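You operate a simulated robot arm through the tools that you are given. There is no shell and no other tool. Be economical: measure what you need, move in short steps, check, and stop when the job is done.

You run a simulated two-armed robot. Do the job below in one go: nothing can be reset, and whatever is moved stays where it is left.

## Task
Pick up the roll marked "wax roll" from the test bench with one hand, pass it to the other hand and put it on the inlet belt. Set down upright: roll.

The check looks at the end state, three seconds after you hand in, the way a careful person would. Anything else that was tipped, shoved, dropped, spilled or broken makes it a failure.

## Robot
Two 7-joint arms with two-finger parallel grippers on one trunk, on a base that drives. Base frame: it is fixed to the floor where the robot stands at the start and does not move with it; the origin is under the middle of the robot, x ahead of it, y to its left, z up; the surface under the hand at the start is at about z = 0.85. Units: m, degrees, N and s.
The left shoulder is at the start at [0.05, 0.168, 1.207], the right one opposite. With the tool pointing down near the work surface each hand reaches from about 0.1 to 0.66 m from the robot's upright axis, wherever it stands, measured 20 degrees to its own side. Places, roughly: inlet belt [2.9, 1.3, 0.9]. Payload 1.57 kg a hand.
The tool frame of a hand sits at the grasp point between the pads (the TCP): z along the fingers, y along the line on which they close. The tips reach 0.03 m beyond it. The gripper opens to 0.08 m. The fingers are 0.017 m wide and 0.012 m thick; the gripper's body (0.04 by 0.082 m) begins 0.08 m behind the TCP.
Orientation is told as [roll, pitch, yaw] about the base's x, y, z axes, in that order, counted from this pose: with the fingers straight down and closing along the base's y, the tool's x points along the base's -x, its y along +y and its z along -z.

## Interface
- The arms move only by the tool arm_command. It takes "left_plan", "right_plan" or both (then of equal length, played together; a hand with none holds still); each is a list of rows, each an object of numbers (a shift or turn left out is 0, a gripper value left out holds the last): "tx", "ty", "tz": the shift along the tool's x, y, z in m; "wx", "wy", "wz": the turn, a rotation vector about the tool's x, y, z in degrees. In form: [{"tx": .., "ty": .., "tz": .., "wx": .., "wy": .., "wz": ..}, ...]. A call has 1 to 12 rows; each row shifts and turns the commanded pose from where the row before left it, along the tool's axes as they then stand. "left_fingers" and "right_fingers" are, for a hand that has rows, the gripper command, from -1 (shut) to 1 (fully open), values between in proportion, set as the call begins (left out, the last holds). Each row takes 0.2 s and may step no farther than 0.05 m and 8.6 degrees from the row before; otherwise, or with a gripper value out of range, the whole call is refused. A pose out of reach is approached as far as the arm can. The call stops where the force on the tool passes 40 N (or 10 N more than at its start, if that is more) or the arm is blocked; 0.2 s more then pass. Each finger travels about 0.045 m/s and halts on what it meets, pressing with about 22 N; the grip force reading is that of the motor and also rises with nothing between the fingers. The clock runs only during rows and for 0.2 s after the last one: add rows that do not move to give the fingers time. The reply holds the time, the measured pose of the TCP, the force on the tool along the base axes, the opening and the grip force, in the units named above and with some noise, with the torque about the TCP (base axes, N m) and any sound that the robot's microphone picked up, and new pictures: "show" is both (left out), scene, wrist or none (wrist: the cameras of the hands that moved).
- Cameras (640 x 400 px; columns grow to the right, rows downward): "scene" is now at [0.1348, 0.0088, 1.4185]; the picture's right is [0.25, -0.97, 0.00], its down [-0.56, -0.15, -0.82] and it looks along [0.79, 0.21, -0.58] (base axes); focal length 268 px, centre (320, 200). "left" rides on the left gripper at [0.072, 0.007, -0.122] in its tool frame; the picture's right is [-0.09, 1.00, 0.00], its down [-0.84, -0.08, -0.54] and it looks along [-0.54, -0.05, 0.84] (tool axes); focal length 238 px, centre (320, 200). "right" rides on the right gripper at [0.072, -0.007, -0.122] in its tool frame; the picture's right is [0.09, 1.00, 0.00], its down [-0.84, 0.08, -0.54] and it looks along [-0.54, 0.05, 0.84] (tool axes); focal length 238 px, centre (320, 200). There is no depth. A picture from a camera that has moved, and an enlarged one, comes with that camera's place and axes in the base frame and with its lens. The place of the scene camera against the robot may be out by one fixed shift of up to 0.025 m in any direction.
- move_column(by): slides the trunk up (or, below 0, down) by that many m; the arms and the scene camera ride with it, the base frame stays. It gives what a move gives, with no picture.
- steer(legs): drives the robot by 1 to 6 legs, each [ahead, left, turn to the left] in m, m and degrees, along the robot's own axes; the way and the turn of a leg run together, so that a leg with both is an arc; at most 1.5 m and 180 degrees a leg. The arms and the cameras ride along, it lands a little off, and it stops where it bumps. It gives what a move gives, and a new picture of the scene camera.
- aim_head(pan, tilt): turns the head with the scene camera to pan (to the left, within 80 degrees either way) and tilt (down, from -29 to 69), counted from straight ahead of the robot. It gives what a move gives, and a new picture of the scene camera.
- close_up(camera, box): a new picture of the part [left, top, right, bottom] of that camera's present view, enlarged. No time passes.
- sign_off(): hands the job in; it is judged then, once.

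Go step by step. Nothing tells you exact positions but the pictures and the camera data: compare them with the known pose of the tool, close in by small moves and look again before you grip or let go. The budget is 120 turns and 260 pictures, counting those below and the enlarged ones. Unless the task says otherwise, let go and move clear before handing in, and close with one line.

The tools are called after "Emit:" as a command line: name --argument value ..., lists and objects as JSON in quotes. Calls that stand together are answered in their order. arm_command: Moves the arms, as the interface text tells. Its arguments: {"type":"object","properties":{"left_plan":{"type":"array","items":{"type":"object","properties":{"tx":{"type":"number"},"ty":{"type":"number"},"tz":{"type":"number"},"wx":{"type":"number"},"wy":{"type":"number"},"wz":{"type":"number"}}}},"left_fingers":{"type":"number"},"right_plan":{"type":"array","items":{"type":"object","properties":{"tx":{"type":"number"},"ty":{"type":"number"},"tz":{"type":"number"},"wx":{"type":"number"},"wy":{"type":"number"},"wz":{"type":"number"}}}},"right_fingers":{"type":"number"},"show":{"type":"string","enum":["both","scene","wrist","none"]}},"required":[]} The other tools are called the same way: move_column (by) slides the trunk up or down; steer (legs) drives the base; aim_head (pan, tilt) turns the head that bears the scene camera; close_up (camera, box) takes an enlarged picture of a part of a camera's view; sign_off () hands the job in.

At the start:

```text
time_s: 0.0
left_eef_pos: [0.41, 0.3937, 1.1787]
left_orientation: [0.0, 0.0, 0.1]
left_contact_force: [0.7, -0.1, -0.4]
left_torque: [0.01, 0.01, -0.05]
left_opening: 0.0801
left_finger_force: 0.0
right_eef_pos: [0.4105, 0.0232, 1.1541]
right_orientation: [0.0, -0.1, 0.0]
right_contact_force: [0.0, -0.7, 0.0]
right_torque: [-0.01, -0.01, 0.02]
right_opening: 0.08
right_finger_force: 0.1
trunk travel left (down, up): [-0.375, 0.068]
robot x, y, heading: [-0.0003, 0.0012, 0.1]
head pan, tilt: [14.7, 35.3]
```

scene: 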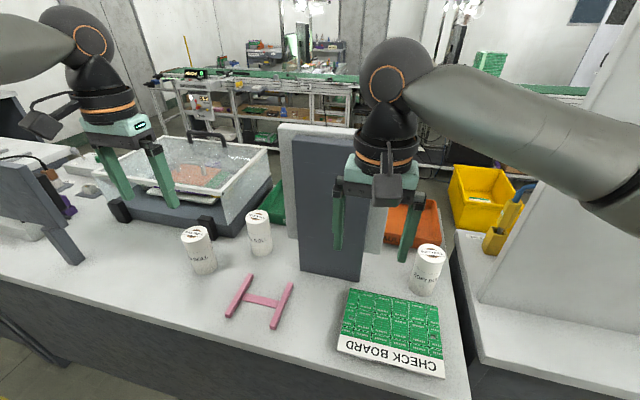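
right: 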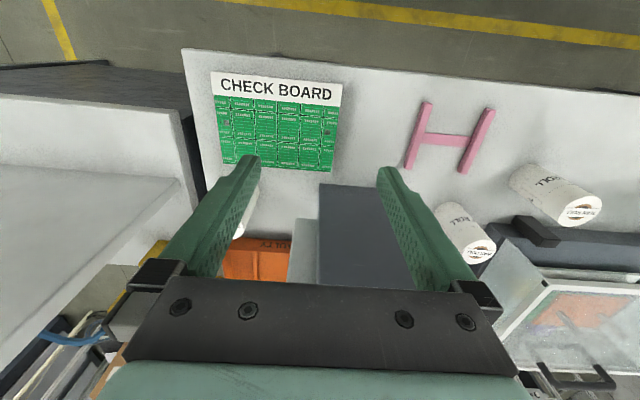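
left: 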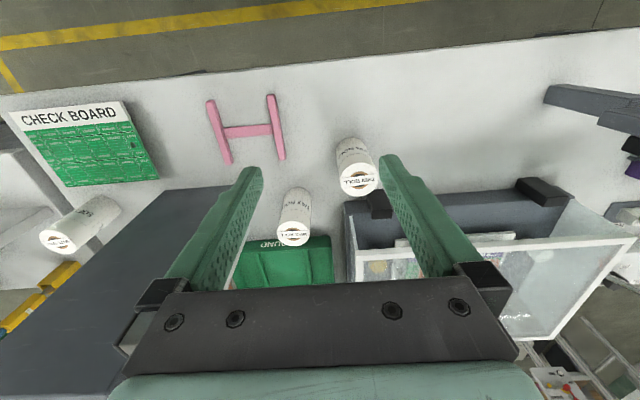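

I see three white rolls on the bench; I need to read their labels to find the wax roll.

Emit:
close_up --camera "scene" --box '[170, 200, 290, 275]'

Emit:
close_up --camera "scene" --box '[390, 230, 470, 305]'

Emit:
close_up --camera "left" --box '[260, 120, 400, 255]'

Emit:
close_up --camera "right" --box '[420, 150, 620, 275]'

```text
5.33 times, centred on (230, 238) of scene
camera zoom: at [0.1348, 0.0088, 1.4185], right [0.25, -0.97, 0.0], down [-0.56, -0.15, -0.82], along [0.79, 0.21, -0.58], focal length 1427 px, centre (800, 0)
```

zoom: 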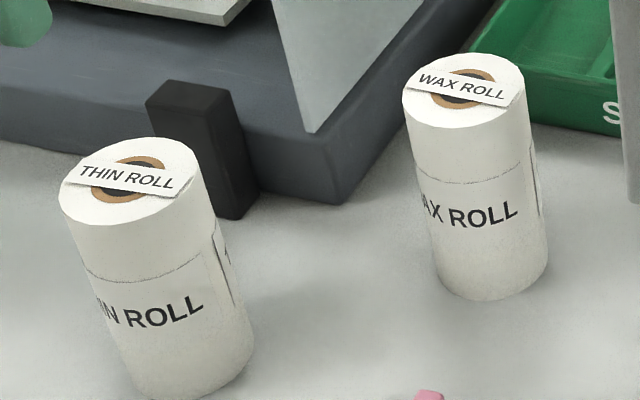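

```text
5.33 times, centred on (430, 268) of scene
camera zoom: at [0.1348, 0.0088, 1.4185], right [0.25, -0.97, 0.0], down [-0.56, -0.15, -0.82], along [0.79, 0.21, -0.58], focal length 1427 px, centre (-267, -160)
```

zoom: 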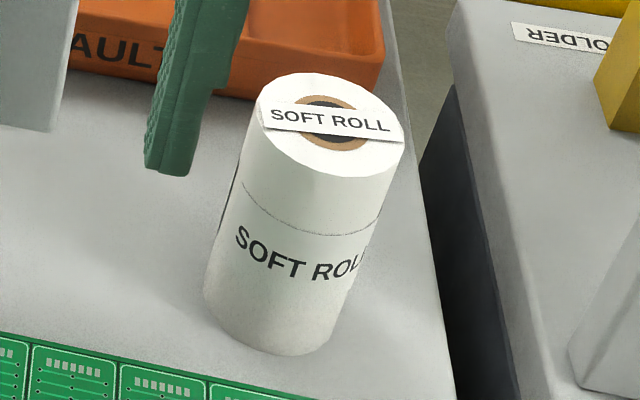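

```text
2.96 times, centred on (330, 188) of left
camera zoom: at [0.3393, 0.3994, 1.2998], right [0.09, 1.0, 0.0], down [0.84, -0.08, 0.54], along [0.54, -0.05, -0.84], focal length 706 px, centre (290, 237)
```

zoom: 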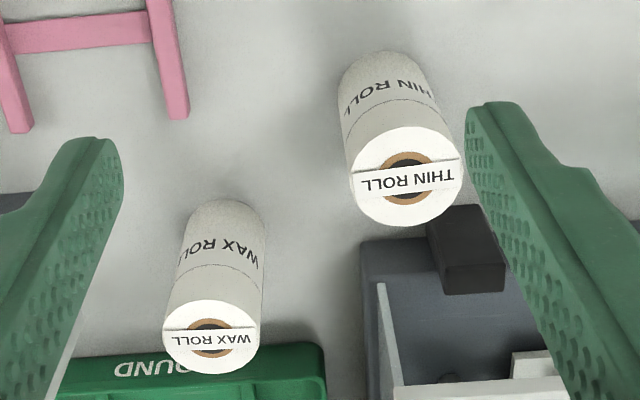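

```text
3.20 times, centred on (520, 212) of right
camera zoom: at [0.3388, 0.0163, 1.2759], right [-0.09, 1.0, 0.0], down [0.84, 0.08, 0.54], along [0.54, 0.05, -0.84], focal length 763 px, centre (-320, 160)
```

zoom: 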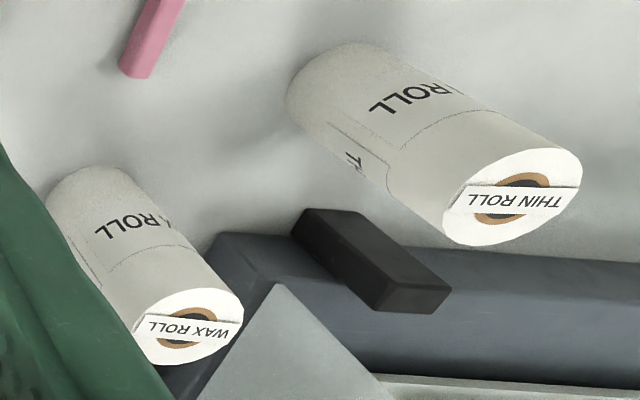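

The wax roll is the middle one, standing at roughly (0.616, 0.322), with its top near z 0.97. I plan to take it low with the left hand tilted 45° so the right hand can then take it from above. First I'll bring the left hand to a tilted pose short of the roll.

Emit:
arm_command --left_plan '[{"tx": -0.0225, "ty": -0.026, "tz": 0.03}, {"tx": -0.0225, "ty": -0.026, "tz": 0.03}, {"tx": -0.0225, "ty": -0.026, "tz": 0.03}, {"tx": -0.0225, "ty": -0.026, "tz": 0.03}, {"wz": -7.5}, {"wz": -7.5}, {"wy": -7.5}, {"wy": -7.5}, {"wy": -7.5}, {"wy": -7.5}, {"wy": -7.5}, {"wy": -7.5}]' --left_fingers 1

```text
time_s: 2.6
left_eef_pos: [0.4999, 0.291, 1.0587]
left_orientation: [-0.1, -45.1, 15.1]
left_contact_force: [1.0, 0.2, 0.7]
left_torque: [0.02, 0.03, -0.04]
left_opening: 0.0799
left_finger_force: 0.0
right_eef_pos: [0.41, 0.0235, 1.154]
right_orientation: [0.1, 0.0, 0.1]
right_contact_force: [-0.1, 0.2, 0.6]
right_torque: [-0.03, -0.02, 0.01]
right_opening: 0.0801
right_finger_force: 0.1
trunk travel left (down, up): [-0.375, 0.068]
robot x, y, heading: [-0.0007, -0.0048, 0.1]
head pan, tilt: [14.7, 35.3]
camera scene: at [0.1348, 0.0091, 1.4185], right [0.25, -0.97, 0.0], down [-0.56, -0.15, -0.82], along [0.79, 0.21, -0.58], focal length 268 px, centre (320, 200)
camera left: at [0.3668, 0.2598, 1.093], right [-0.19, 0.98, 0.06], down [0.22, -0.02, 0.98], along [0.96, 0.2, -0.21], focal length 238 px, centre (320, 200)
```

scene: 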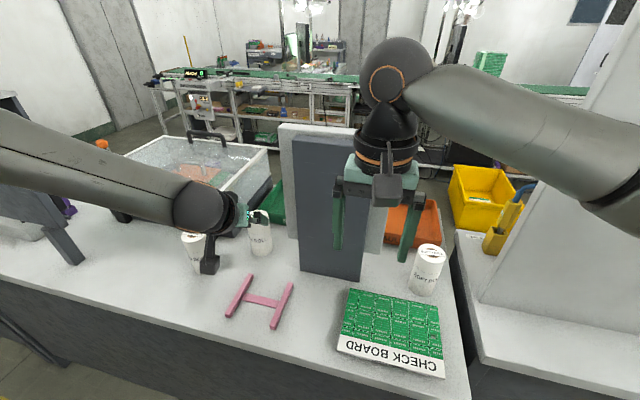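
left: 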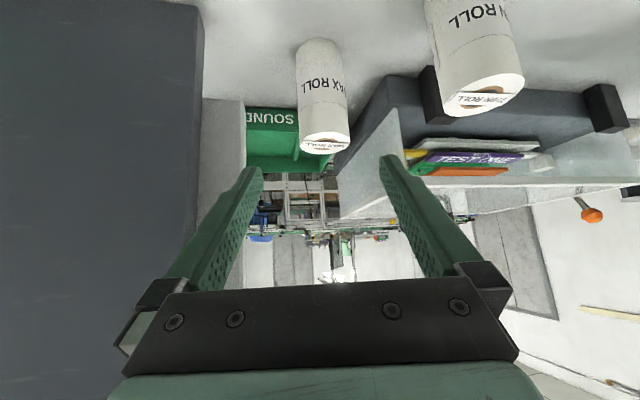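

Re-measured from the wrist view, the roll is at (0.618, 0.321). I'm moving to about 0.1 m short of it along the tool axis.

Emit:
arm_command --left_plan '[{"tx": 0.011, "tz": 0.034}, {"tx": 0.011, "tz": 0.034}, {"tx": 0.011, "tz": 0.034}, {}]'

```text
time_s: 3.6
left_eef_pos: [0.5461, 0.3018, 0.9626]
left_orientation: [-0.1, -45.0, 15.1]
left_contact_force: [0.0, 0.0, -0.5]
left_torque: [0.01, 0.0, 0.01]
left_opening: 0.0803
left_finger_force: 0.1
right_eef_pos: [0.4096, 0.0224, 1.1557]
right_orientation: [0.0, -0.1, 0.1]
right_contact_force: [0.6, 0.2, -0.1]
right_torque: [-0.01, 0.01, 0.01]
right_opening: 0.08
right_finger_force: 0.0
trunk travel left (down, up): [-0.375, 0.068]
robot x, y, heading: [0.0022, 0.0012, -0.0]
head pan, tilt: [14.7, 35.3]
camera scene: at [0.1344, 0.0086, 1.4185], right [0.25, -0.97, 0.0], down [-0.56, -0.15, -0.82], along [0.79, 0.21, -0.58], focal length 268 px, centre (320, 200)
camera left: at [0.4136, 0.2717, 0.9973], right [-0.19, 0.98, 0.06], down [0.22, -0.02, 0.98], along [0.96, 0.2, -0.21], focal length 238 px, centre (320, 200)
```

scene: 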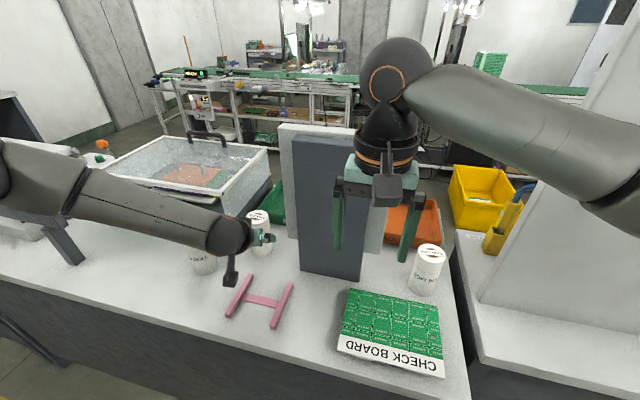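
left: 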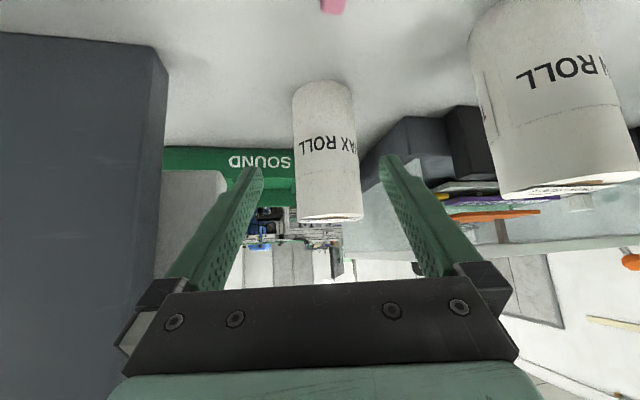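

The roll is centred between the fingers and the path is clear. I'm advancing 0.1 m along the tool.

Emit:
arm_command --left_plan '[{"tz": 0.025}, {"tz": 0.025}, {"tz": 0.025}, {"tz": 0.025}, {}]'

```text
time_s: 4.8
left_eef_pos: [0.5903, 0.3332, 0.9246]
left_orientation: [-0.1, -45.0, 15.0]
left_contact_force: [-0.2, -1.6, -0.3]
left_torque: [0.0, 0.02, -0.02]
left_opening: 0.0798
left_finger_force: 0.2
left hand out of reach, approached as far as the arm can: row 3, 4
right_eef_pos: [0.4106, 0.0223, 1.1539]
right_orientation: [-0.1, 0.1, -0.1]
right_contact_force: [0.0, 0.1, 0.9]
right_torque: [0.02, 0.01, -0.02]
right_opening: 0.08
right_finger_force: 0.1
trunk travel left (down, up): [-0.375, 0.068]
robot x, y, heading: [0.0003, 0.0003, -0.0]
head pan, tilt: [14.7, 35.3]
camera scene: at [0.1347, 0.0087, 1.4185], right [0.25, -0.97, 0.0], down [-0.56, -0.15, -0.82], along [0.79, 0.21, -0.58], focal length 268 px, centre (320, 200)
camera left: at [0.4587, 0.3038, 0.9587], right [-0.19, 0.98, 0.06], down [0.22, -0.02, 0.97], along [0.96, 0.2, -0.21], focal length 238 px, centre (320, 200)
```

scene: 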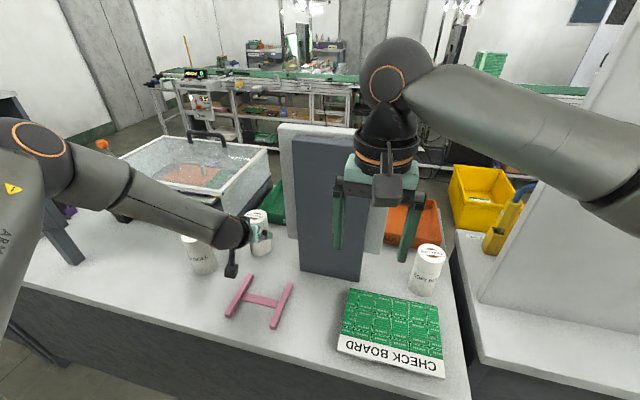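
left: 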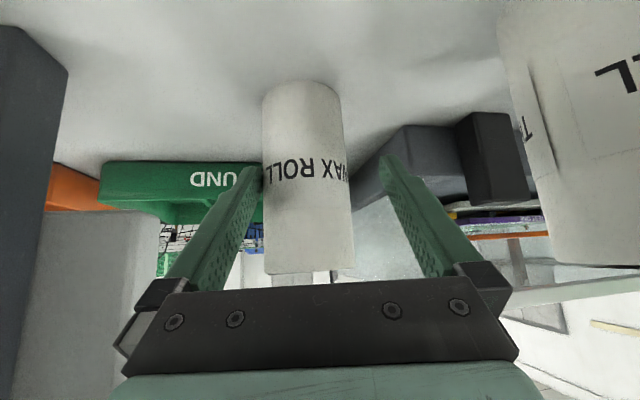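

The left arm ran out of reach just before the roll, which looks untouched. I'll back off along the tool and look down at the gap between base and bench before driving closer.

Emit:
arm_command --left_plan '[{"tz": -0.03}, {"tz": -0.03}, {"tz": -0.03}, {"tz": -0.03}, {}]' --show "wrist"

Emit:
aim_head --pan 0 --tilt 69

```text
time_s: 6.0
left_eef_pos: [0.5107, 0.311, 1.0086]
left_orientation: [0.0, -45.0, 15.0]
left_contact_force: [0.1, 1.0, 0.3]
left_torque: [0.0, 0.0, -0.01]
left_opening: 0.0801
left_finger_force: 0.1
right_eef_pos: [0.4108, 0.0219, 1.1536]
right_orientation: [0.0, 0.0, 0.1]
right_contact_force: [0.2, 0.0, -0.3]
right_torque: [0.01, -0.02, 0.0]
right_opening: 0.0799
right_finger_force: 0.0
trunk travel left (down, up): [-0.375, 0.068]
robot x, y, heading: [0.0031, -0.0001, 0.2]
head pan, tilt: [14.7, 35.3]
camera left: at [0.3778, 0.2816, 1.0435], right [-0.19, 0.98, 0.06], down [0.22, -0.02, 0.97], along [0.96, 0.2, -0.21], focal length 238 px, centre (320, 200)
```

left: 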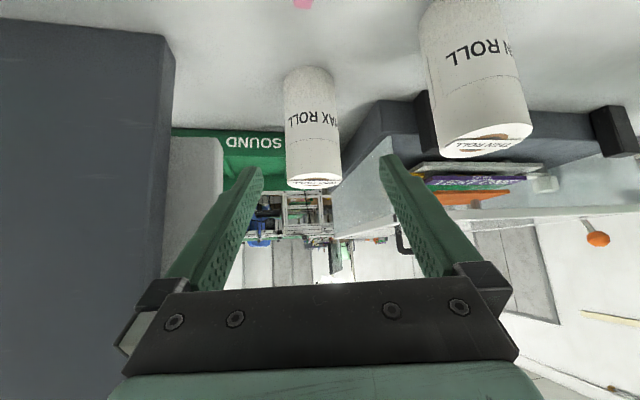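

```text
time_s: 7.0
left_eef_pos: [0.5113, 0.3128, 1.0095]
left_orientation: [-0.1, -45.0, 15.0]
left_contact_force: [1.6, 0.1, -0.1]
left_torque: [0.02, 0.0, -0.01]
left_opening: 0.08
left_finger_force: 0.1
right_eef_pos: [0.4105, 0.023, 1.1544]
right_orientation: [0.0, 0.1, 0.0]
right_contact_force: [0.0, 0.8, -0.1]
right_torque: [-0.01, 0.02, 0.02]
right_opening: 0.0799
right_finger_force: 0.0
trunk travel left (down, up): [-0.375, 0.068]
robot x, y, heading: [0.001, -0.0005, -0.2]
head pan, tilt: [0.0, 68.8]
camera scene: at [0.1056, -0.0135, 1.3752], right [0.0, -1.0, 0.0], down [-0.93, 0.0, -0.36], along [0.36, 0.0, -0.93], focal length 268 px, centre (320, 200)
```

scene: 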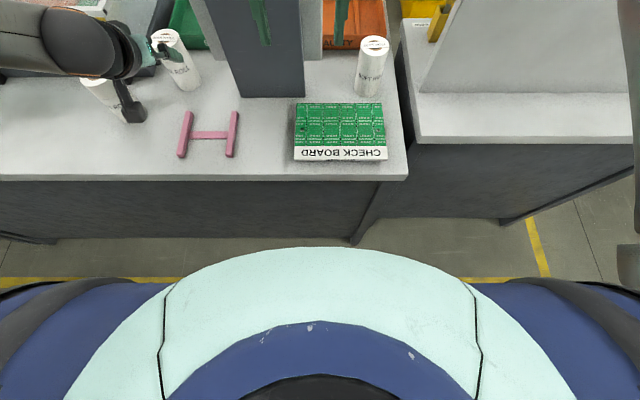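

There's room of roughly 0.1 m between base and bench. I'll retract the left hand slightly more and drive 0.06 m ahead.

Emit:
arm_command --left_plan '[{"tz": -0.03}, {"tz": -0.03}]' --show "none"

Emit:
steer --legs '[[0.06, 0, 0]]'

```text
time_s: 7.6
left_eef_pos: [0.4706, 0.2996, 1.0508]
left_orientation: [0.1, -44.9, 14.9]
left_contact_force: [-1.2, 0.4, 0.2]
left_torque: [-0.02, 0.0, 0.0]
left_opening: 0.08
left_finger_force: 0.1
right_eef_pos: [0.4089, 0.0223, 1.1551]
right_orientation: [0.0, 0.0, 0.0]
right_contact_force: [0.3, -0.2, 0.3]
right_torque: [-0.04, -0.02, 0.02]
right_opening: 0.08
right_finger_force: 0.0
trunk travel left (down, up): [-0.375, 0.068]
robot x, y, heading: [-0.0037, 0.0029, -0.1]
head pan, tilt: [0.0, 68.8]
```

```text
time_s: 8.6
left_eef_pos: [0.5307, 0.3, 1.0502]
left_orientation: [0.0, -44.9, 15.0]
left_contact_force: [-0.1, 0.1, 0.0]
left_torque: [-0.04, 0.01, 0.01]
left_opening: 0.0799
left_finger_force: 0.0
right_eef_pos: [0.4704, 0.0221, 1.1545]
right_orientation: [0.0, -0.1, -0.1]
right_contact_force: [-0.3, -0.2, -0.1]
right_torque: [0.01, 0.04, 0.02]
right_opening: 0.0802
right_finger_force: 0.0
trunk travel left (down, up): [-0.375, 0.068]
robot x, y, heading: [0.0581, -0.0009, 0.2]
head pan, tilt: [0.0, 68.8]
camera scene: at [0.1663, -0.0135, 1.3751], right [0.0, -1.0, 0.0], down [-0.93, 0.0, -0.36], along [0.36, 0.0, -0.93], focal length 268 px, centre (320, 200)
```

scene: 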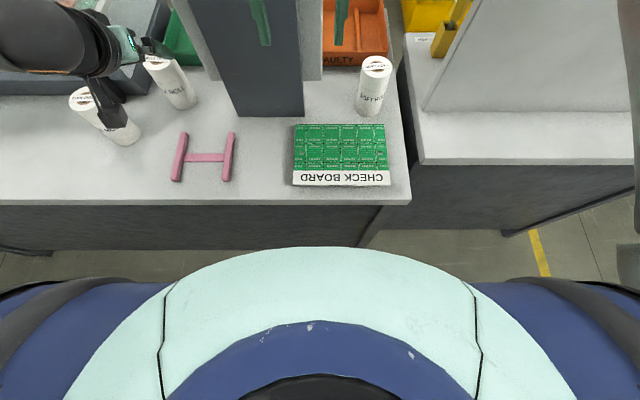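

The drive landed fine. I'm going back to the approach pose.

Emit:
arm_command --left_plan '[{"tx": 0.016, "tz": 0.024}, {"tx": 0.016, "tz": 0.024}, {"tx": 0.016, "tz": 0.024}, {}]'

```text
time_s: 9.6
left_eef_pos: [0.5465, 0.3039, 0.9649]
left_orientation: [0.0, -45.0, 14.9]
left_contact_force: [-0.6, -0.9, -0.1]
left_torque: [0.02, 0.0, -0.02]
left_opening: 0.0799
left_finger_force: 0.1
right_eef_pos: [0.4703, 0.0223, 1.1544]
right_orientation: [0.0, 0.1, -0.1]
right_contact_force: [0.1, 0.1, 0.2]
right_torque: [-0.01, 0.03, -0.02]
right_opening: 0.0801
right_finger_force: 0.0
trunk travel left (down, up): [-0.375, 0.068]
robot x, y, heading: [0.0578, -0.0004, 0.2]
head pan, tilt: [0.0, 68.8]
camera scene: at [0.165, -0.0136, 1.3752], right [0.0, -1.0, 0.0], down [-0.93, 0.0, -0.36], along [0.36, 0.0, -0.93], focal length 268 px, centre (320, 200)
camera left: at [0.413, 0.2742, 1.0], right [-0.19, 0.98, 0.06], down [0.22, -0.02, 0.97], along [0.96, 0.2, -0.21], focal length 238 px, centre (320, 200)
```

scene: 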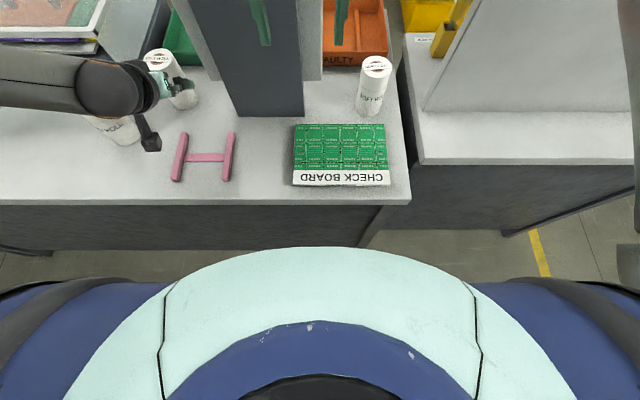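
left: 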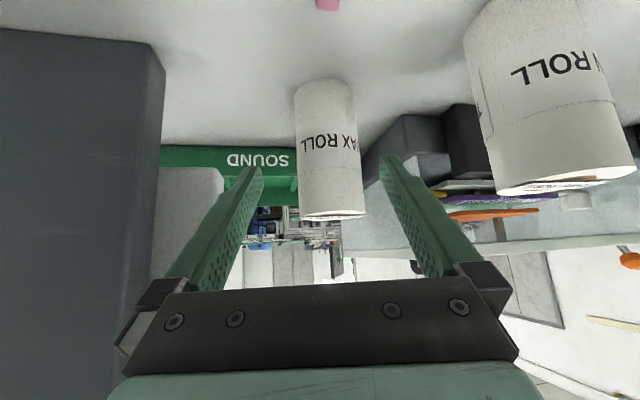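

The forearm may pass over the thin roll as I descend, so I'll check it before going further.

Emit:
aim_head --pan 45 --tilt 45

```text
time_s: 10.7
left_eef_pos: [0.545, 0.3041, 0.9646]
left_orientation: [0.0, -44.9, 15.0]
left_contact_force: [-0.6, 0.0, 0.3]
left_torque: [0.0, -0.01, -0.01]
left_opening: 0.0803
left_finger_force: 0.1
right_eef_pos: [0.47, 0.0224, 1.1549]
right_orientation: [0.0, 0.0, 0.0]
right_contact_force: [-0.5, 0.1, 0.3]
right_torque: [0.02, -0.02, -0.03]
right_opening: 0.0801
right_finger_force: 0.1
trunk travel left (down, up): [-0.375, 0.068]
robot x, y, heading: [0.0611, -0.0004, 0.0]
head pan, tilt: [45.0, 45.0]
camera scene: at [0.1669, 0.0439, 1.404], right [0.71, -0.71, 0.0], down [-0.5, -0.5, -0.71], along [0.5, 0.5, -0.71], focal length 268 px, centre (320, 200)
```

scene: 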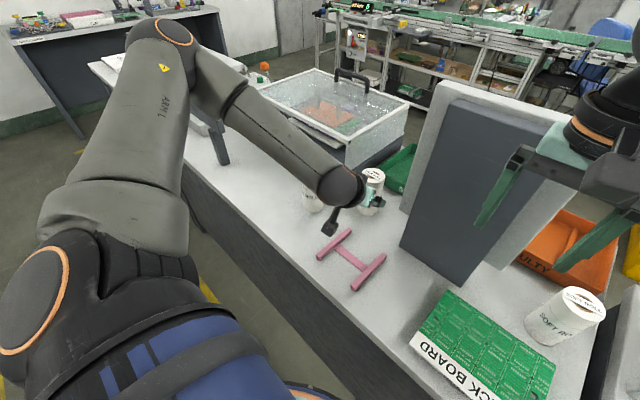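

The elbow is high (z ≈ 1.29), so the forearm clears the thin roll. I'm advancing to the roll.

Emit:
arm_command --left_plan '[{"tz": 0.025}, {"tz": 0.025}, {"tz": 0.025}, {"tz": 0.025}, {}]'

```text
time_s: 11.9
left_eef_pos: [0.6107, 0.3258, 0.9028]
left_orientation: [0.0, -44.9, 15.1]
left_contact_force: [0.2, -0.1, -0.8]
left_torque: [-0.02, -0.03, 0.02]
left_opening: 0.0801
left_finger_force: 0.1
left hand out of reach, approached as far as the arm can: row 4
right_eef_pos: [0.4688, 0.0232, 1.154]
right_orientation: [0.0, 0.0, 0.0]
right_contact_force: [-1.2, -0.8, 0.0]
right_torque: [0.01, 0.0, -0.02]
right_opening: 0.08
right_finger_force: 0.0
trunk travel left (down, up): [-0.375, 0.068]
robot x, y, heading: [0.0578, 0.0001, -0.0]
head pan, tilt: [45.0, 45.0]
camera scene: at [0.1669, 0.0439, 1.4041], right [0.71, -0.71, 0.0], down [-0.5, -0.5, -0.71], along [0.5, 0.5, -0.71], focal length 268 px, centre (320, 200)
camera left: at [0.4777, 0.2959, 0.9366], right [-0.19, 0.98, 0.06], down [0.22, -0.02, 0.97], along [0.96, 0.2, -0.21], focal length 238 px, centre (320, 200)
```

scene: 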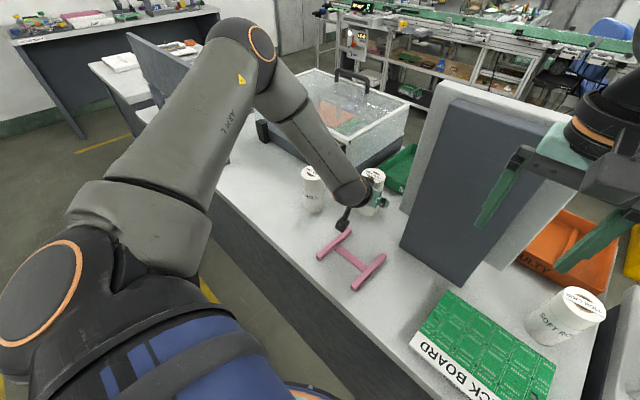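
left: 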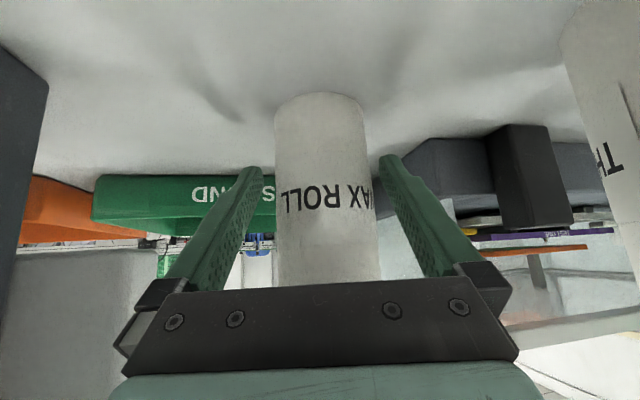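

The roll is between the fingers. I'll lower the trunk 1 cm to grip a bit lower, then close.

Emit:
move_column --by -0.012

Emit:
arm_command --left_plan '[{}, {}, {}, {}, {}, {}]' --left_fingers -1

```text
time_s: 12.5
left_eef_pos: [0.6098, 0.3249, 0.8905]
left_orientation: [-0.1, -44.9, 15.0]
left_contact_force: [0.5, 1.0, 0.1]
left_torque: [-0.02, -0.02, 0.03]
left_opening: 0.0801
left_finger_force: 0.0
right_eef_pos: [0.4694, 0.0219, 1.1424]
right_orientation: [0.0, 0.0, 0.0]
right_contact_force: [0.6, -0.1, 0.5]
right_torque: [0.0, -0.01, -0.02]
right_opening: 0.0799
right_finger_force: 0.0
trunk travel left (down, up): [-0.363, 0.08]
robot x, y, heading: [0.0589, 0.002, 0.1]
head pan, tilt: [45.0, 45.0]
```

```text
time_s: 13.9
left_eef_pos: [0.6106, 0.3256, 0.8905]
left_orientation: [-0.1, -44.9, 15.0]
left_contact_force: [0.1, 1.0, 0.9]
left_torque: [0.13, 0.03, 0.05]
left_opening: 0.0571
left_finger_force: 22.4
right_eef_pos: [0.4706, 0.0227, 1.1424]
right_orientation: [0.1, 0.0, 0.0]
right_contact_force: [0.4, 0.3, -1.3]
right_torque: [0.01, -0.05, 0.0]
right_opening: 0.0801
right_finger_force: 0.1
trunk travel left (down, up): [-0.363, 0.08]
robot x, y, heading: [0.0596, 0.0026, 0.1]
head pan, tilt: [45.0, 45.0]
camera scene: at [0.1668, 0.0441, 1.3921], right [0.71, -0.71, 0.0], down [-0.5, -0.5, -0.71], along [0.5, 0.5, -0.71], focal length 268 px, centre (320, 200)
camera left: at [0.4775, 0.296, 0.9247], right [-0.19, 0.98, 0.06], down [0.22, -0.02, 0.97], along [0.96, 0.2, -0.21], focal length 238 px, centre (320, 200)
```

scene: 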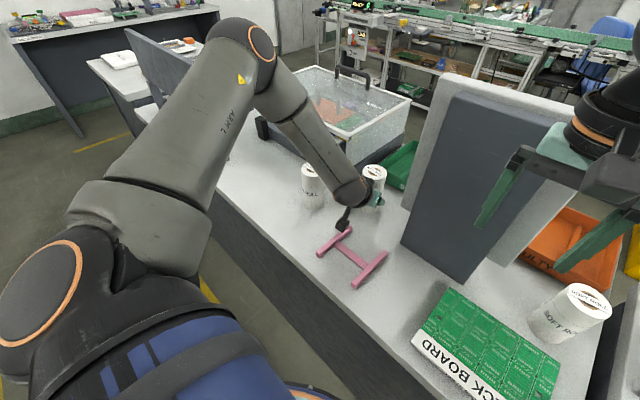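
left: 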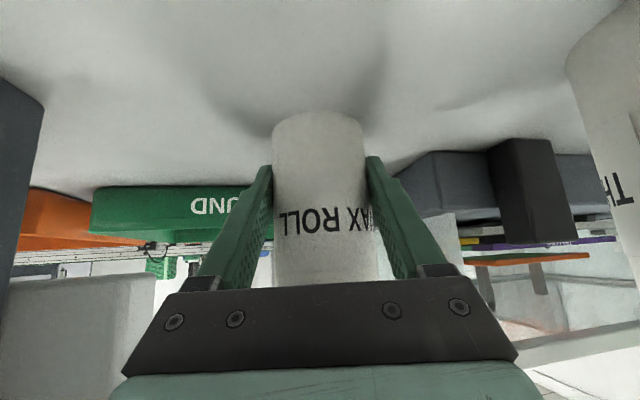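

The roll is gripped (opening 0.057). I'm lifting straight up with the trunk.

Emit:
move_column --by 0.079

Emit:
close_up --camera "left" --box '[160, 60, 480, 260]'

Emit:
close_up --camera "scene" --box '[240, 100, 480, 280]'

```text
time_s: 15.0
left_eef_pos: [0.6108, 0.3254, 0.9686]
left_orientation: [-0.1, -44.9, 15.0]
left_contact_force: [0.4, -0.5, -2.3]
left_torque: [-0.02, 0.01, 0.0]
left_opening: 0.0571
left_finger_force: 21.4
right_eef_pos: [0.4717, 0.0224, 1.2215]
right_orientation: [-0.1, 0.1, 0.0]
right_contact_force: [0.6, -1.4, -0.2]
right_torque: [-0.03, 0.0, 0.03]
right_opening: 0.0801
right_finger_force: 0.0
trunk travel left (down, up): [-0.442, 0.001]
robot x, y, heading: [0.0587, -0.0036, -0.1]
head pan, tilt: [45.0, 45.0]
```

```text
2.00 times, centred on (320, 160) of left
camera zoom: at [0.4778, 0.296, 1.0034], right [-0.19, 0.98, 0.06], down [0.22, -0.02, 0.97], along [0.96, 0.2, -0.21], focal length 477 px, centre (320, 280)
```

zoom: 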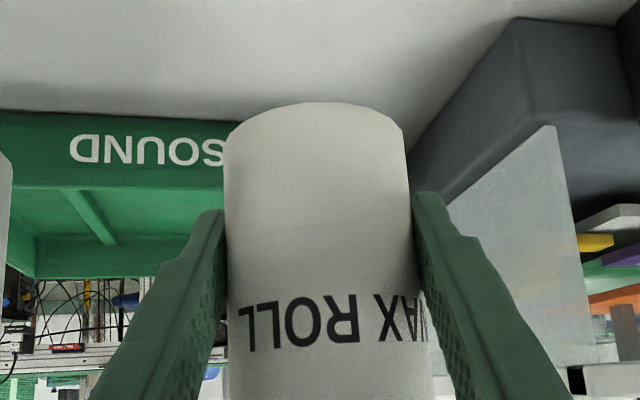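

```text
2.22 times, centred on (360, 190) of scene
camera zoom: at [0.1673, 0.0442, 1.471], right [0.71, -0.71, 0.0], down [-0.5, -0.5, -0.71], along [0.5, 0.5, -0.71], focal length 595 px, centre (231, 222)
```

zoom: 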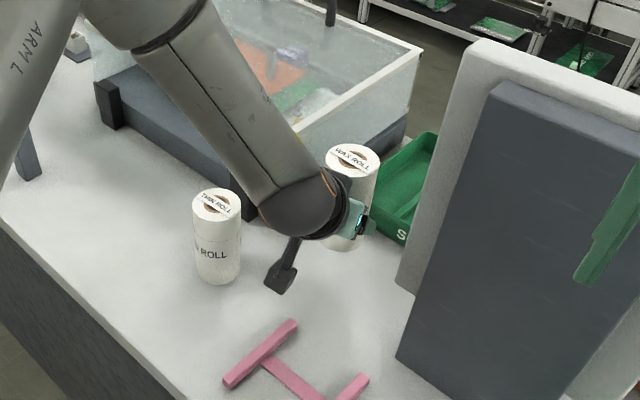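

The roll hangs upright in the left hand. I'm raising it further and pulling back, then reversing away from the bench for the handover.

Emit:
arm_command --left_plan '[{"tx": -0.0236, "tz": -0.0236}, {"tx": -0.0236, "tz": -0.0236}, {"tx": -0.0236, "tz": -0.0236}, {"tx": 0.0205, "tz": -0.0205, "ty": 0.0075}, {"tx": 0.0205, "tz": -0.0205, "ty": 0.0075}, {"tx": 0.0205, "tz": -0.0205, "ty": 0.0075}, {"tx": 0.0205, "tz": -0.0205, "ty": 0.0075}]' --show "scene"

Emit:
steer --legs '[[-0.35, 0, 0]]'

```text
time_s: 16.6
left_eef_pos: [0.4898, 0.325, 1.0692]
left_orientation: [-0.1, -45.0, 15.2]
left_contact_force: [-0.4, 0.3, -1.8]
left_torque: [-0.03, 0.02, 0.03]
left_opening: 0.0569
left_finger_force: 21.9
right_eef_pos: [0.4688, 0.023, 1.2223]
right_orientation: [0.0, 0.1, 0.0]
right_contact_force: [-0.6, -0.3, -0.1]
right_torque: [0.0, -0.01, 0.04]
right_opening: 0.0798
right_finger_force: 0.1
trunk travel left (down, up): [-0.442, 0.001]
robot x, y, heading: [0.0622, -0.002, -0.1]
head pan, tilt: [45.0, 45.0]
camera scene: at [0.1663, 0.0444, 1.4711], right [0.71, -0.71, 0.0], down [-0.5, -0.5, -0.71], along [0.5, 0.5, -0.71], focal length 268 px, centre (320, 200)
```

scene: 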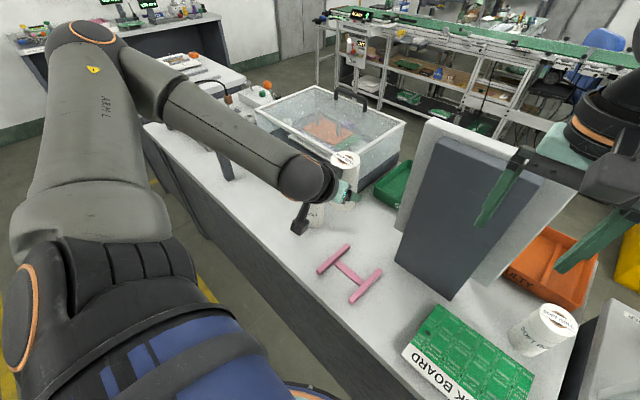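

```text
time_s: 18.9
left_eef_pos: [0.14, 0.3256, 1.0702]
left_orientation: [-0.1, -44.9, 14.9]
left_contact_force: [0.5, 0.1, -2.8]
left_torque: [-0.02, 0.05, 0.0]
left_opening: 0.057
left_finger_force: 21.9
right_eef_pos: [0.1184, 0.0221, 1.2208]
right_orientation: [0.0, 0.0, -0.1]
right_contact_force: [0.5, -0.3, -0.2]
right_torque: [-0.01, 0.02, -0.02]
right_opening: 0.0799
right_finger_force: 0.1
trunk travel left (down, up): [-0.442, 0.001]
robot x, y, heading: [-0.2912, 0.0007, 0.0]
head pan, tilt: [45.0, 45.0]
camera scene: at [-0.1847, 0.0442, 1.4711], right [0.71, -0.71, 0.0], down [-0.5, -0.5, -0.71], along [0.5, 0.5, -0.71], focal length 268 px, centre (320, 200)
```

scene: 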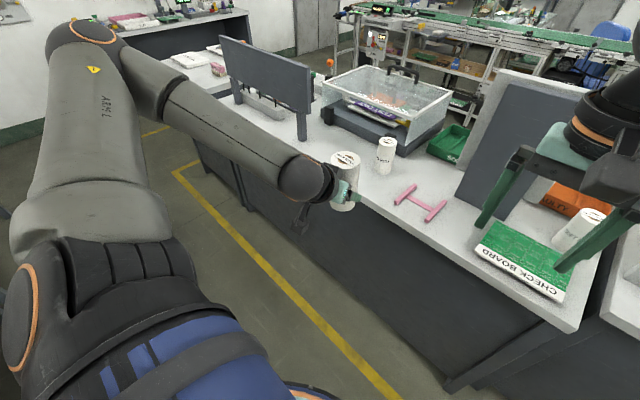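

The robot is clear of the bench. Now I'll bring the left hand in front of the body (yaw −25°) and turn the right hand to match, staying clear.

Emit:
arm_command --left_plan '[{"tx": 0.0185, "ty": -0.0377, "tz": 0.0042}, {"tx": 0.0185, "ty": -0.0377, "tz": 0.0042}, {"tx": 0.0185, "ty": -0.0377, "tz": 0.0042}, {"tx": 0.0185, "ty": -0.0377, "tz": 0.0042}, {"tx": 0.0185, "ty": -0.0377, "tz": 0.0042}, {"wx": 5.66, "wz": 5.66}, {"wx": 5.66, "wz": 5.66}, {"wx": 5.66, "wz": 5.66}, {"wx": 5.66, "wz": 5.66}, {"wx": 5.66, "wz": 5.66}]' --right_plan '[{"ty": -0.035}, {"ty": -0.035}, {"ty": -0.035}, {}, {}, {"wz": 5}, {"wz": 5}, {"wz": 5}, {"wz": 5}, {"wz": 5}]' --show "none"

Emit:
aim_head --pan 10 --tilt 45

```text
time_s: 21.1
left_eef_pos: [0.1382, 0.1963, 1.0362]
left_orientation: [-0.1, -45.0, -25.2]
left_contact_force: [-0.4, -0.9, -2.0]
left_torque: [0.02, 0.01, 0.02]
left_opening: 0.057
left_finger_force: 21.5
left hand out of reach, approached as far as the arm can: row 4, 5
right_eef_pos: [0.1185, -0.0819, 1.2211]
right_orientation: [-0.1, 0.0, -25.2]
right_contact_force: [-0.1, 0.1, 0.6]
right_torque: [0.01, -0.02, 0.02]
right_opening: 0.0798
right_finger_force: 0.0
trunk travel left (down, up): [-0.442, 0.001]
robot x, y, heading: [-0.2891, -0.0015, 0.1]
head pan, tilt: [45.0, 45.0]
```

```text
time_s: 22.1
left_eef_pos: [0.1398, 0.1966, 1.0357]
left_orientation: [-0.2, -45.1, -25.0]
left_contact_force: [0.5, 0.8, -2.6]
left_torque: [-0.01, 0.04, 0.04]
left_opening: 0.0569
left_finger_force: 21.9
right_eef_pos: [0.1188, -0.0833, 1.2218]
right_orientation: [0.0, 0.0, -25.0]
right_contact_force: [-0.5, 0.7, 0.4]
right_torque: [0.03, 0.03, 0.03]
right_opening: 0.0797
right_finger_force: 0.1
trunk travel left (down, up): [-0.442, 0.001]
robot x, y, heading: [-0.2894, -0.0008, -0.2]
head pan, tilt: [10.0, 45.0]
camera scene: at [-0.1616, 0.0008, 1.471], right [0.17, -0.98, 0.0], down [-0.7, -0.12, -0.71], along [0.7, 0.12, -0.71], focal length 268 px, centre (320, 200)
```

scene: 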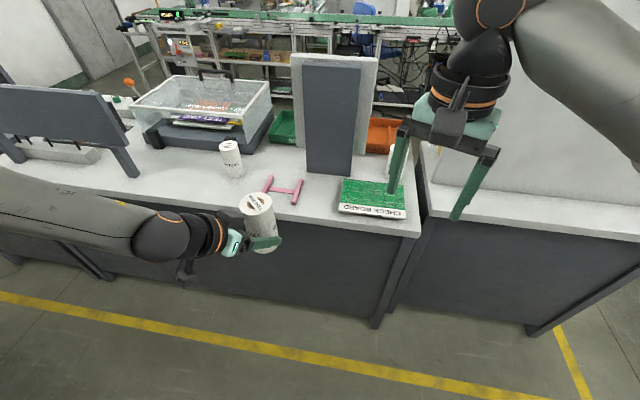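

The roll is upright in the left hand at about (0.14, 0.20). I'm shifting it further to the right side, within the right hand's reach.

Emit:
arm_command --left_plan '[{"tx": -0.008, "ty": -0.0242, "tz": 0.008}, {"tx": -0.008, "ty": -0.0242, "tz": 0.008}, {"tx": -0.008, "ty": -0.0242, "tz": 0.008}, {}]'

```text
time_s: 23.1
left_eef_pos: [0.138, 0.115, 1.0358]
left_orientation: [-0.2, -45.0, -24.9]
left_contact_force: [-0.2, 0.2, -3.3]
left_torque: [0.0, 0.02, 0.03]
left_opening: 0.0569
left_finger_force: 22.4
right_eef_pos: [0.1189, -0.0812, 1.2207]
right_orientation: [0.1, -0.1, -25.0]
right_contact_force: [-0.3, 0.1, -0.4]
right_torque: [-0.05, 0.04, 0.01]
right_opening: 0.0801
right_finger_force: 0.1
trunk travel left (down, up): [-0.442, 0.001]
robot x, y, heading: [-0.2899, 0.0027, 0.0]
head pan, tilt: [10.0, 45.0]
camera scene: at [-0.1618, 0.0015, 1.471], right [0.17, -0.98, 0.0], down [-0.7, -0.12, -0.71], along [0.7, 0.12, -0.71], focal length 268 px, centre (320, 200)
camera left: at [0.0183, 0.1789, 1.0697], right [0.48, 0.87, 0.06], down [0.16, -0.16, 0.98], along [0.86, -0.46, -0.21], focal length 238 px, centre (320, 200)
```

scene: 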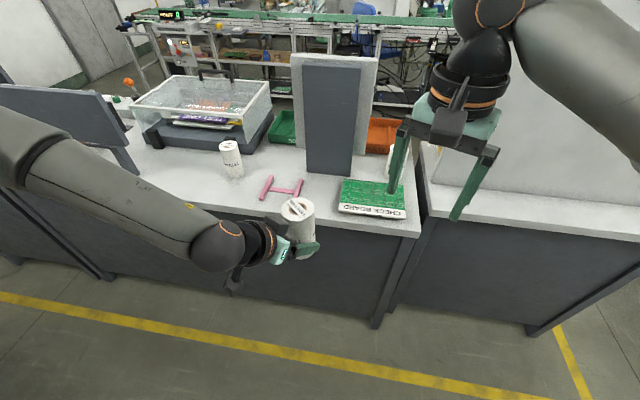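
left: 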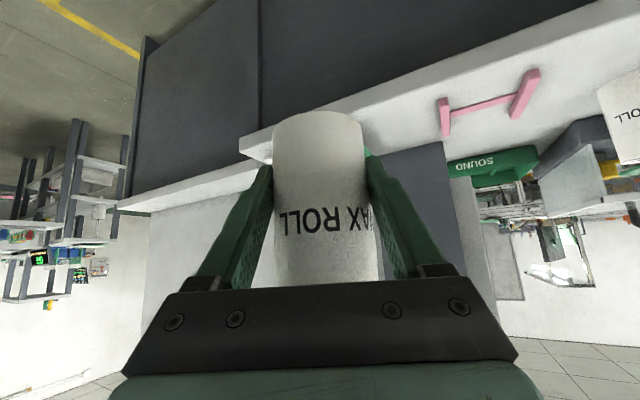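

The left hand holds the roll at about (0.145, 0.112), top z ≈ 1.117. I'm moving the right hand above it with a slight lean to clear the left wrist.

Emit:
arm_command --right_plan '[{"tx": 0.0116, "ty": 0.0372, "tz": 0.003}, {"tx": 0.0116, "ty": 0.0372, "tz": 0.003}, {"tx": 0.0116, "ty": 0.0372, "tz": 0.003}, {"tx": 0.0116, "ty": 0.0372, "tz": 0.003}, {"tx": 0.0116, "ty": 0.0372, "tz": 0.003}, {"wy": 7.5}, {"wy": 7.5}]' --right_fingers 1

```text
time_s: 24.7
left_eef_pos: [0.1391, 0.1164, 1.0365]
left_orientation: [-0.2, -45.0, -25.0]
left_contact_force: [-0.1, 0.1, -2.2]
left_torque: [0.01, 0.0, -0.01]
left_opening: 0.057
left_finger_force: 22.1
right_eef_pos: [0.1458, 0.1114, 1.2065]
right_orientation: [-0.1, 15.0, -25.0]
right_contact_force: [-0.5, 0.5, 0.6]
right_torque: [-0.03, 0.02, -0.01]
right_opening: 0.0798
right_finger_force: 0.1
trunk travel left (down, up): [-0.442, 0.001]
robot x, y, heading: [-0.289, -0.0017, -0.2]
head pan, tilt: [10.0, 45.0]
camera scene: at [-0.1615, 0.0012, 1.471], right [0.17, -0.98, 0.0], down [-0.7, -0.12, -0.71], along [0.7, 0.12, -0.71], focal length 268 px, centre (320, 200)
camera right: at [0.1082, 0.1217, 1.3427], right [0.34, 0.94, 0.02], down [0.89, -0.33, 0.31], along [0.3, -0.08, -0.95], focal length 238 px, centre (320, 200)
```

scene: 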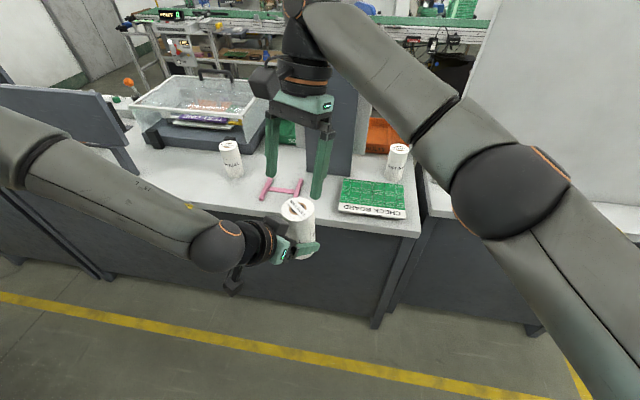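
right: 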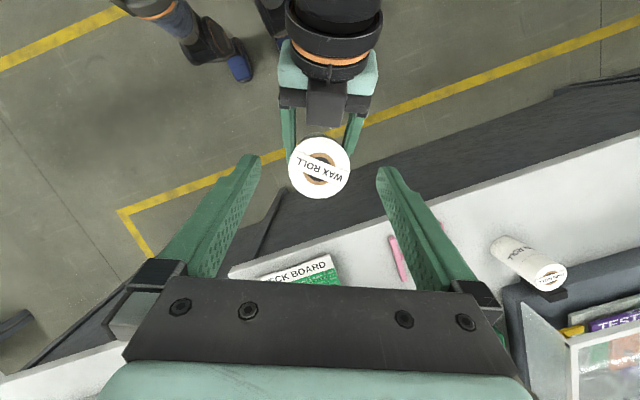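

The roll top appears centred at (0.149, 0.113), midway between the right fingers. I'm descending vertically most of the way.

Emit:
arm_command --right_plan '[{"tx": -0.0058, "ty": 0.0006, "tz": 0.0209}, {"tx": -0.0058, "ty": 0.0006, "tz": 0.0209}, {"tx": -0.0058, "ty": 0.0006, "tz": 0.0209}, {}]'

```text
time_s: 25.7
left_eef_pos: [0.1392, 0.115, 1.0357]
left_orientation: [0.0, -45.1, -25.0]
left_contact_force: [0.0, -0.3, -2.5]
left_torque: [0.02, 0.04, 0.04]
left_opening: 0.0569
left_finger_force: 21.8
right_eef_pos: [0.1465, 0.1124, 1.1408]
right_orientation: [0.0, 15.0, -25.1]
right_contact_force: [-0.7, -0.4, 0.0]
right_torque: [0.0, 0.01, 0.01]
right_opening: 0.0801
right_finger_force: 0.0
trunk travel left (down, up): [-0.442, 0.001]
robot x, y, heading: [-0.2932, -0.0022, -0.4]
head pan, tilt: [10.0, 45.0]
camera scene: at [-0.1617, 0.0007, 1.4711], right [0.17, -0.98, 0.0], down [-0.7, -0.12, -0.71], along [0.7, 0.12, -0.71], focal length 268 px, centre (320, 200)
camera right: at [0.1096, 0.1226, 1.2769], right [0.34, 0.94, 0.02], down [0.89, -0.33, 0.31], along [0.3, -0.08, -0.95], focal length 238 px, centre (320, 200)
```

scene: 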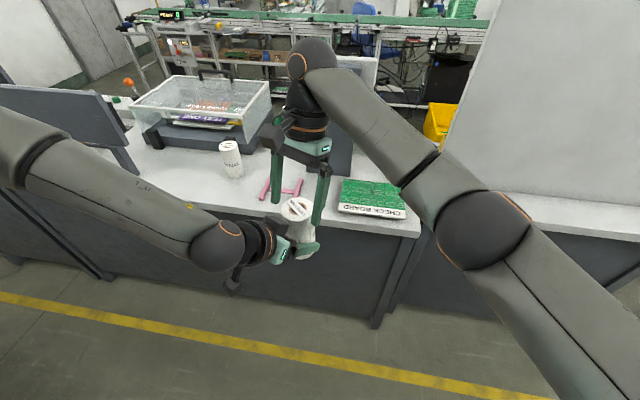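
right: 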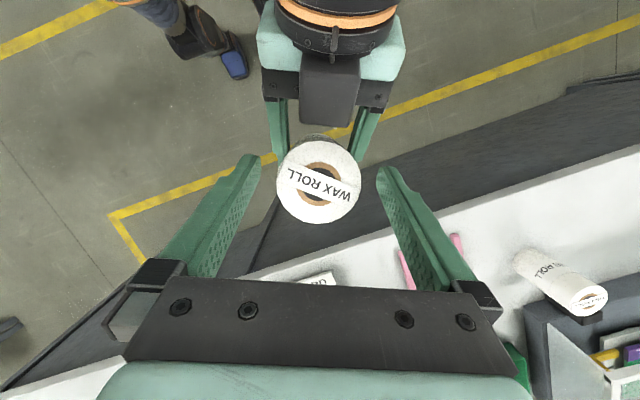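

Still centred; top ≈ 1.12. I'm descending the last 4 cm.

Emit:
arm_command --right_plan '[{"tx": -0.0056, "tz": 0.0207}, {"tx": -0.0056, "tz": 0.0207}, {}]'

Emit:
close_up --camera "scene" --box '[200, 100, 400, 300]'

Emit:
close_up --camera "left" --box '[160, 100, 480, 300]'

```text
time_s: 26.5
left_eef_pos: [0.1392, 0.1157, 1.0345]
left_orientation: [-0.1, -44.9, -25.0]
left_contact_force: [-0.2, -0.5, -2.6]
left_torque: [0.01, 0.03, 0.02]
left_opening: 0.0567
left_finger_force: 22.1
right_eef_pos: [0.1467, 0.1129, 1.0988]
right_orientation: [0.1, 15.0, -25.0]
right_contact_force: [-0.8, 0.8, 0.3]
right_torque: [0.03, 0.01, 0.0]
right_opening: 0.08
right_finger_force: 0.2
trunk travel left (down, up): [-0.442, 0.001]
robot x, y, heading: [-0.2939, -0.0004, -0.1]
head pan, tilt: [10.0, 45.0]
camera scene: at [-0.1616, 0.0007, 1.471], right [0.17, -0.98, 0.0], down [-0.7, -0.12, -0.71], along [0.7, 0.12, -0.71], focal length 268 px, centre (320, 200)
camera right: at [0.1099, 0.1219, 1.2346], right [0.34, 0.94, 0.02], down [0.89, -0.33, 0.31], along [0.3, -0.08, -0.95], focal length 238 px, centre (320, 200)
```

scene: 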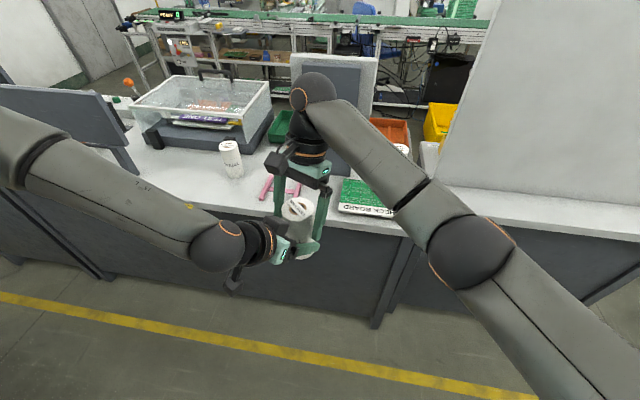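
right: 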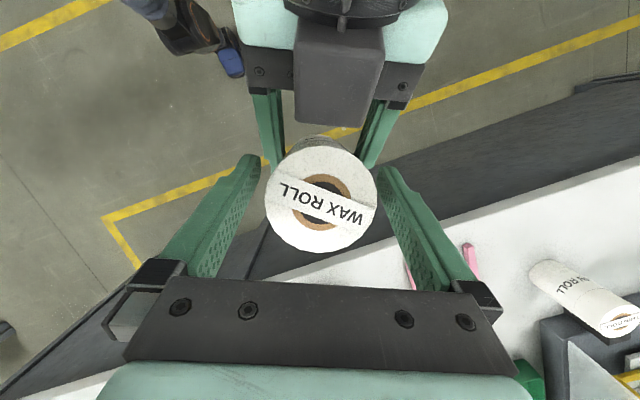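

```text
2.00 times, centred on (300, 200) of scene
camera zoom: at [-0.1616, 0.0007, 1.471], right [0.17, -0.98, 0.0], down [-0.7, -0.12, -0.71], along [0.7, 0.12, -0.71], focal length 535 px, centre (360, 200)
```

zoom: 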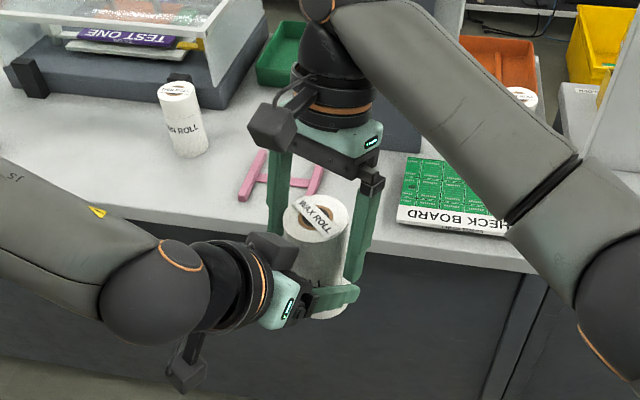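

```text
2.00 times, centred on (320, 200) of left
camera zoom: at [0.0185, 0.1786, 1.0699], right [0.48, 0.87, 0.06], down [0.16, -0.16, 0.97], along [0.86, -0.46, -0.21], focal length 477 px, centre (320, 200)
```

zoom: 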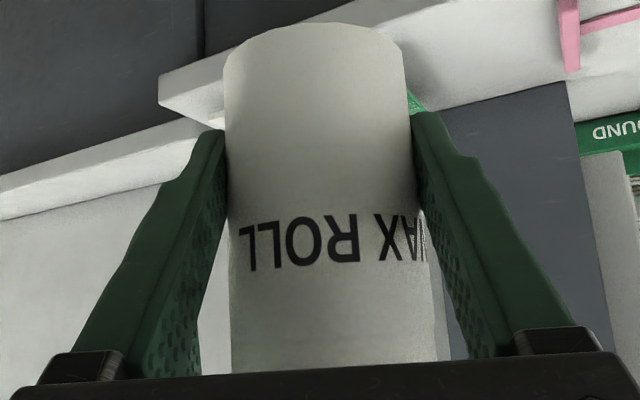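

The right fingers straddle the upper part with no contact on the left hand. Closing the right gripper.

Emit:
arm_command --right_plan '[{}, {}, {}, {}, {}, {}]' --right_fingers -1

```text
time_s: 27.9
left_eef_pos: [0.1381, 0.1147, 1.0364]
left_orientation: [-0.1, -45.0, -25.0]
left_contact_force: [-1.3, -1.3, -1.4]
left_torque: [0.51, -0.28, -0.2]
left_opening: 0.0569
left_finger_force: 22.0
right_eef_pos: [0.1468, 0.1112, 1.099]
right_orientation: [0.0, 15.1, -24.9]
right_contact_force: [2.2, 2.6, 0.1]
right_torque: [-0.28, 0.15, 0.13]
right_opening: 0.0568
right_finger_force: 22.4
trunk travel left (down, up): [-0.442, 0.001]
robot x, y, heading: [-0.2943, 0.0013, 0.0]
head pan, tilt: [10.0, 45.0]
camera scene: at [-0.1616, 0.0007, 1.471], right [0.17, -0.98, 0.0], down [-0.7, -0.12, -0.71], along [0.7, 0.12, -0.71], focal length 268 px, centre (320, 200)
camera right: at [0.11, 0.122, 1.2347], right [0.34, 0.94, 0.02], down [0.89, -0.33, 0.31], along [0.3, -0.08, -0.95], focal length 238 px, centre (320, 200)
```

scene: 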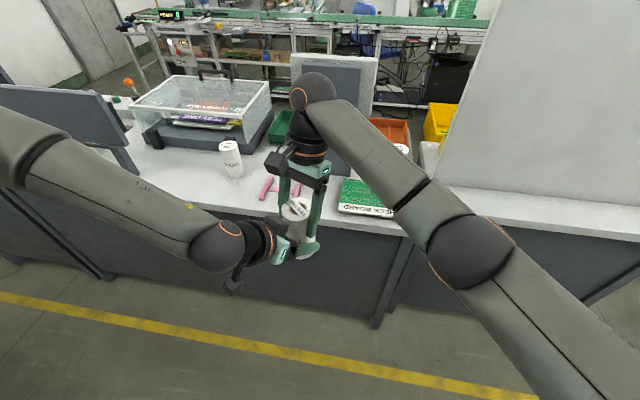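
right: 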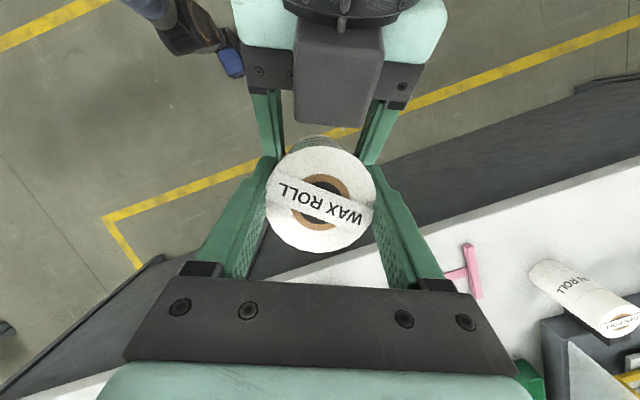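

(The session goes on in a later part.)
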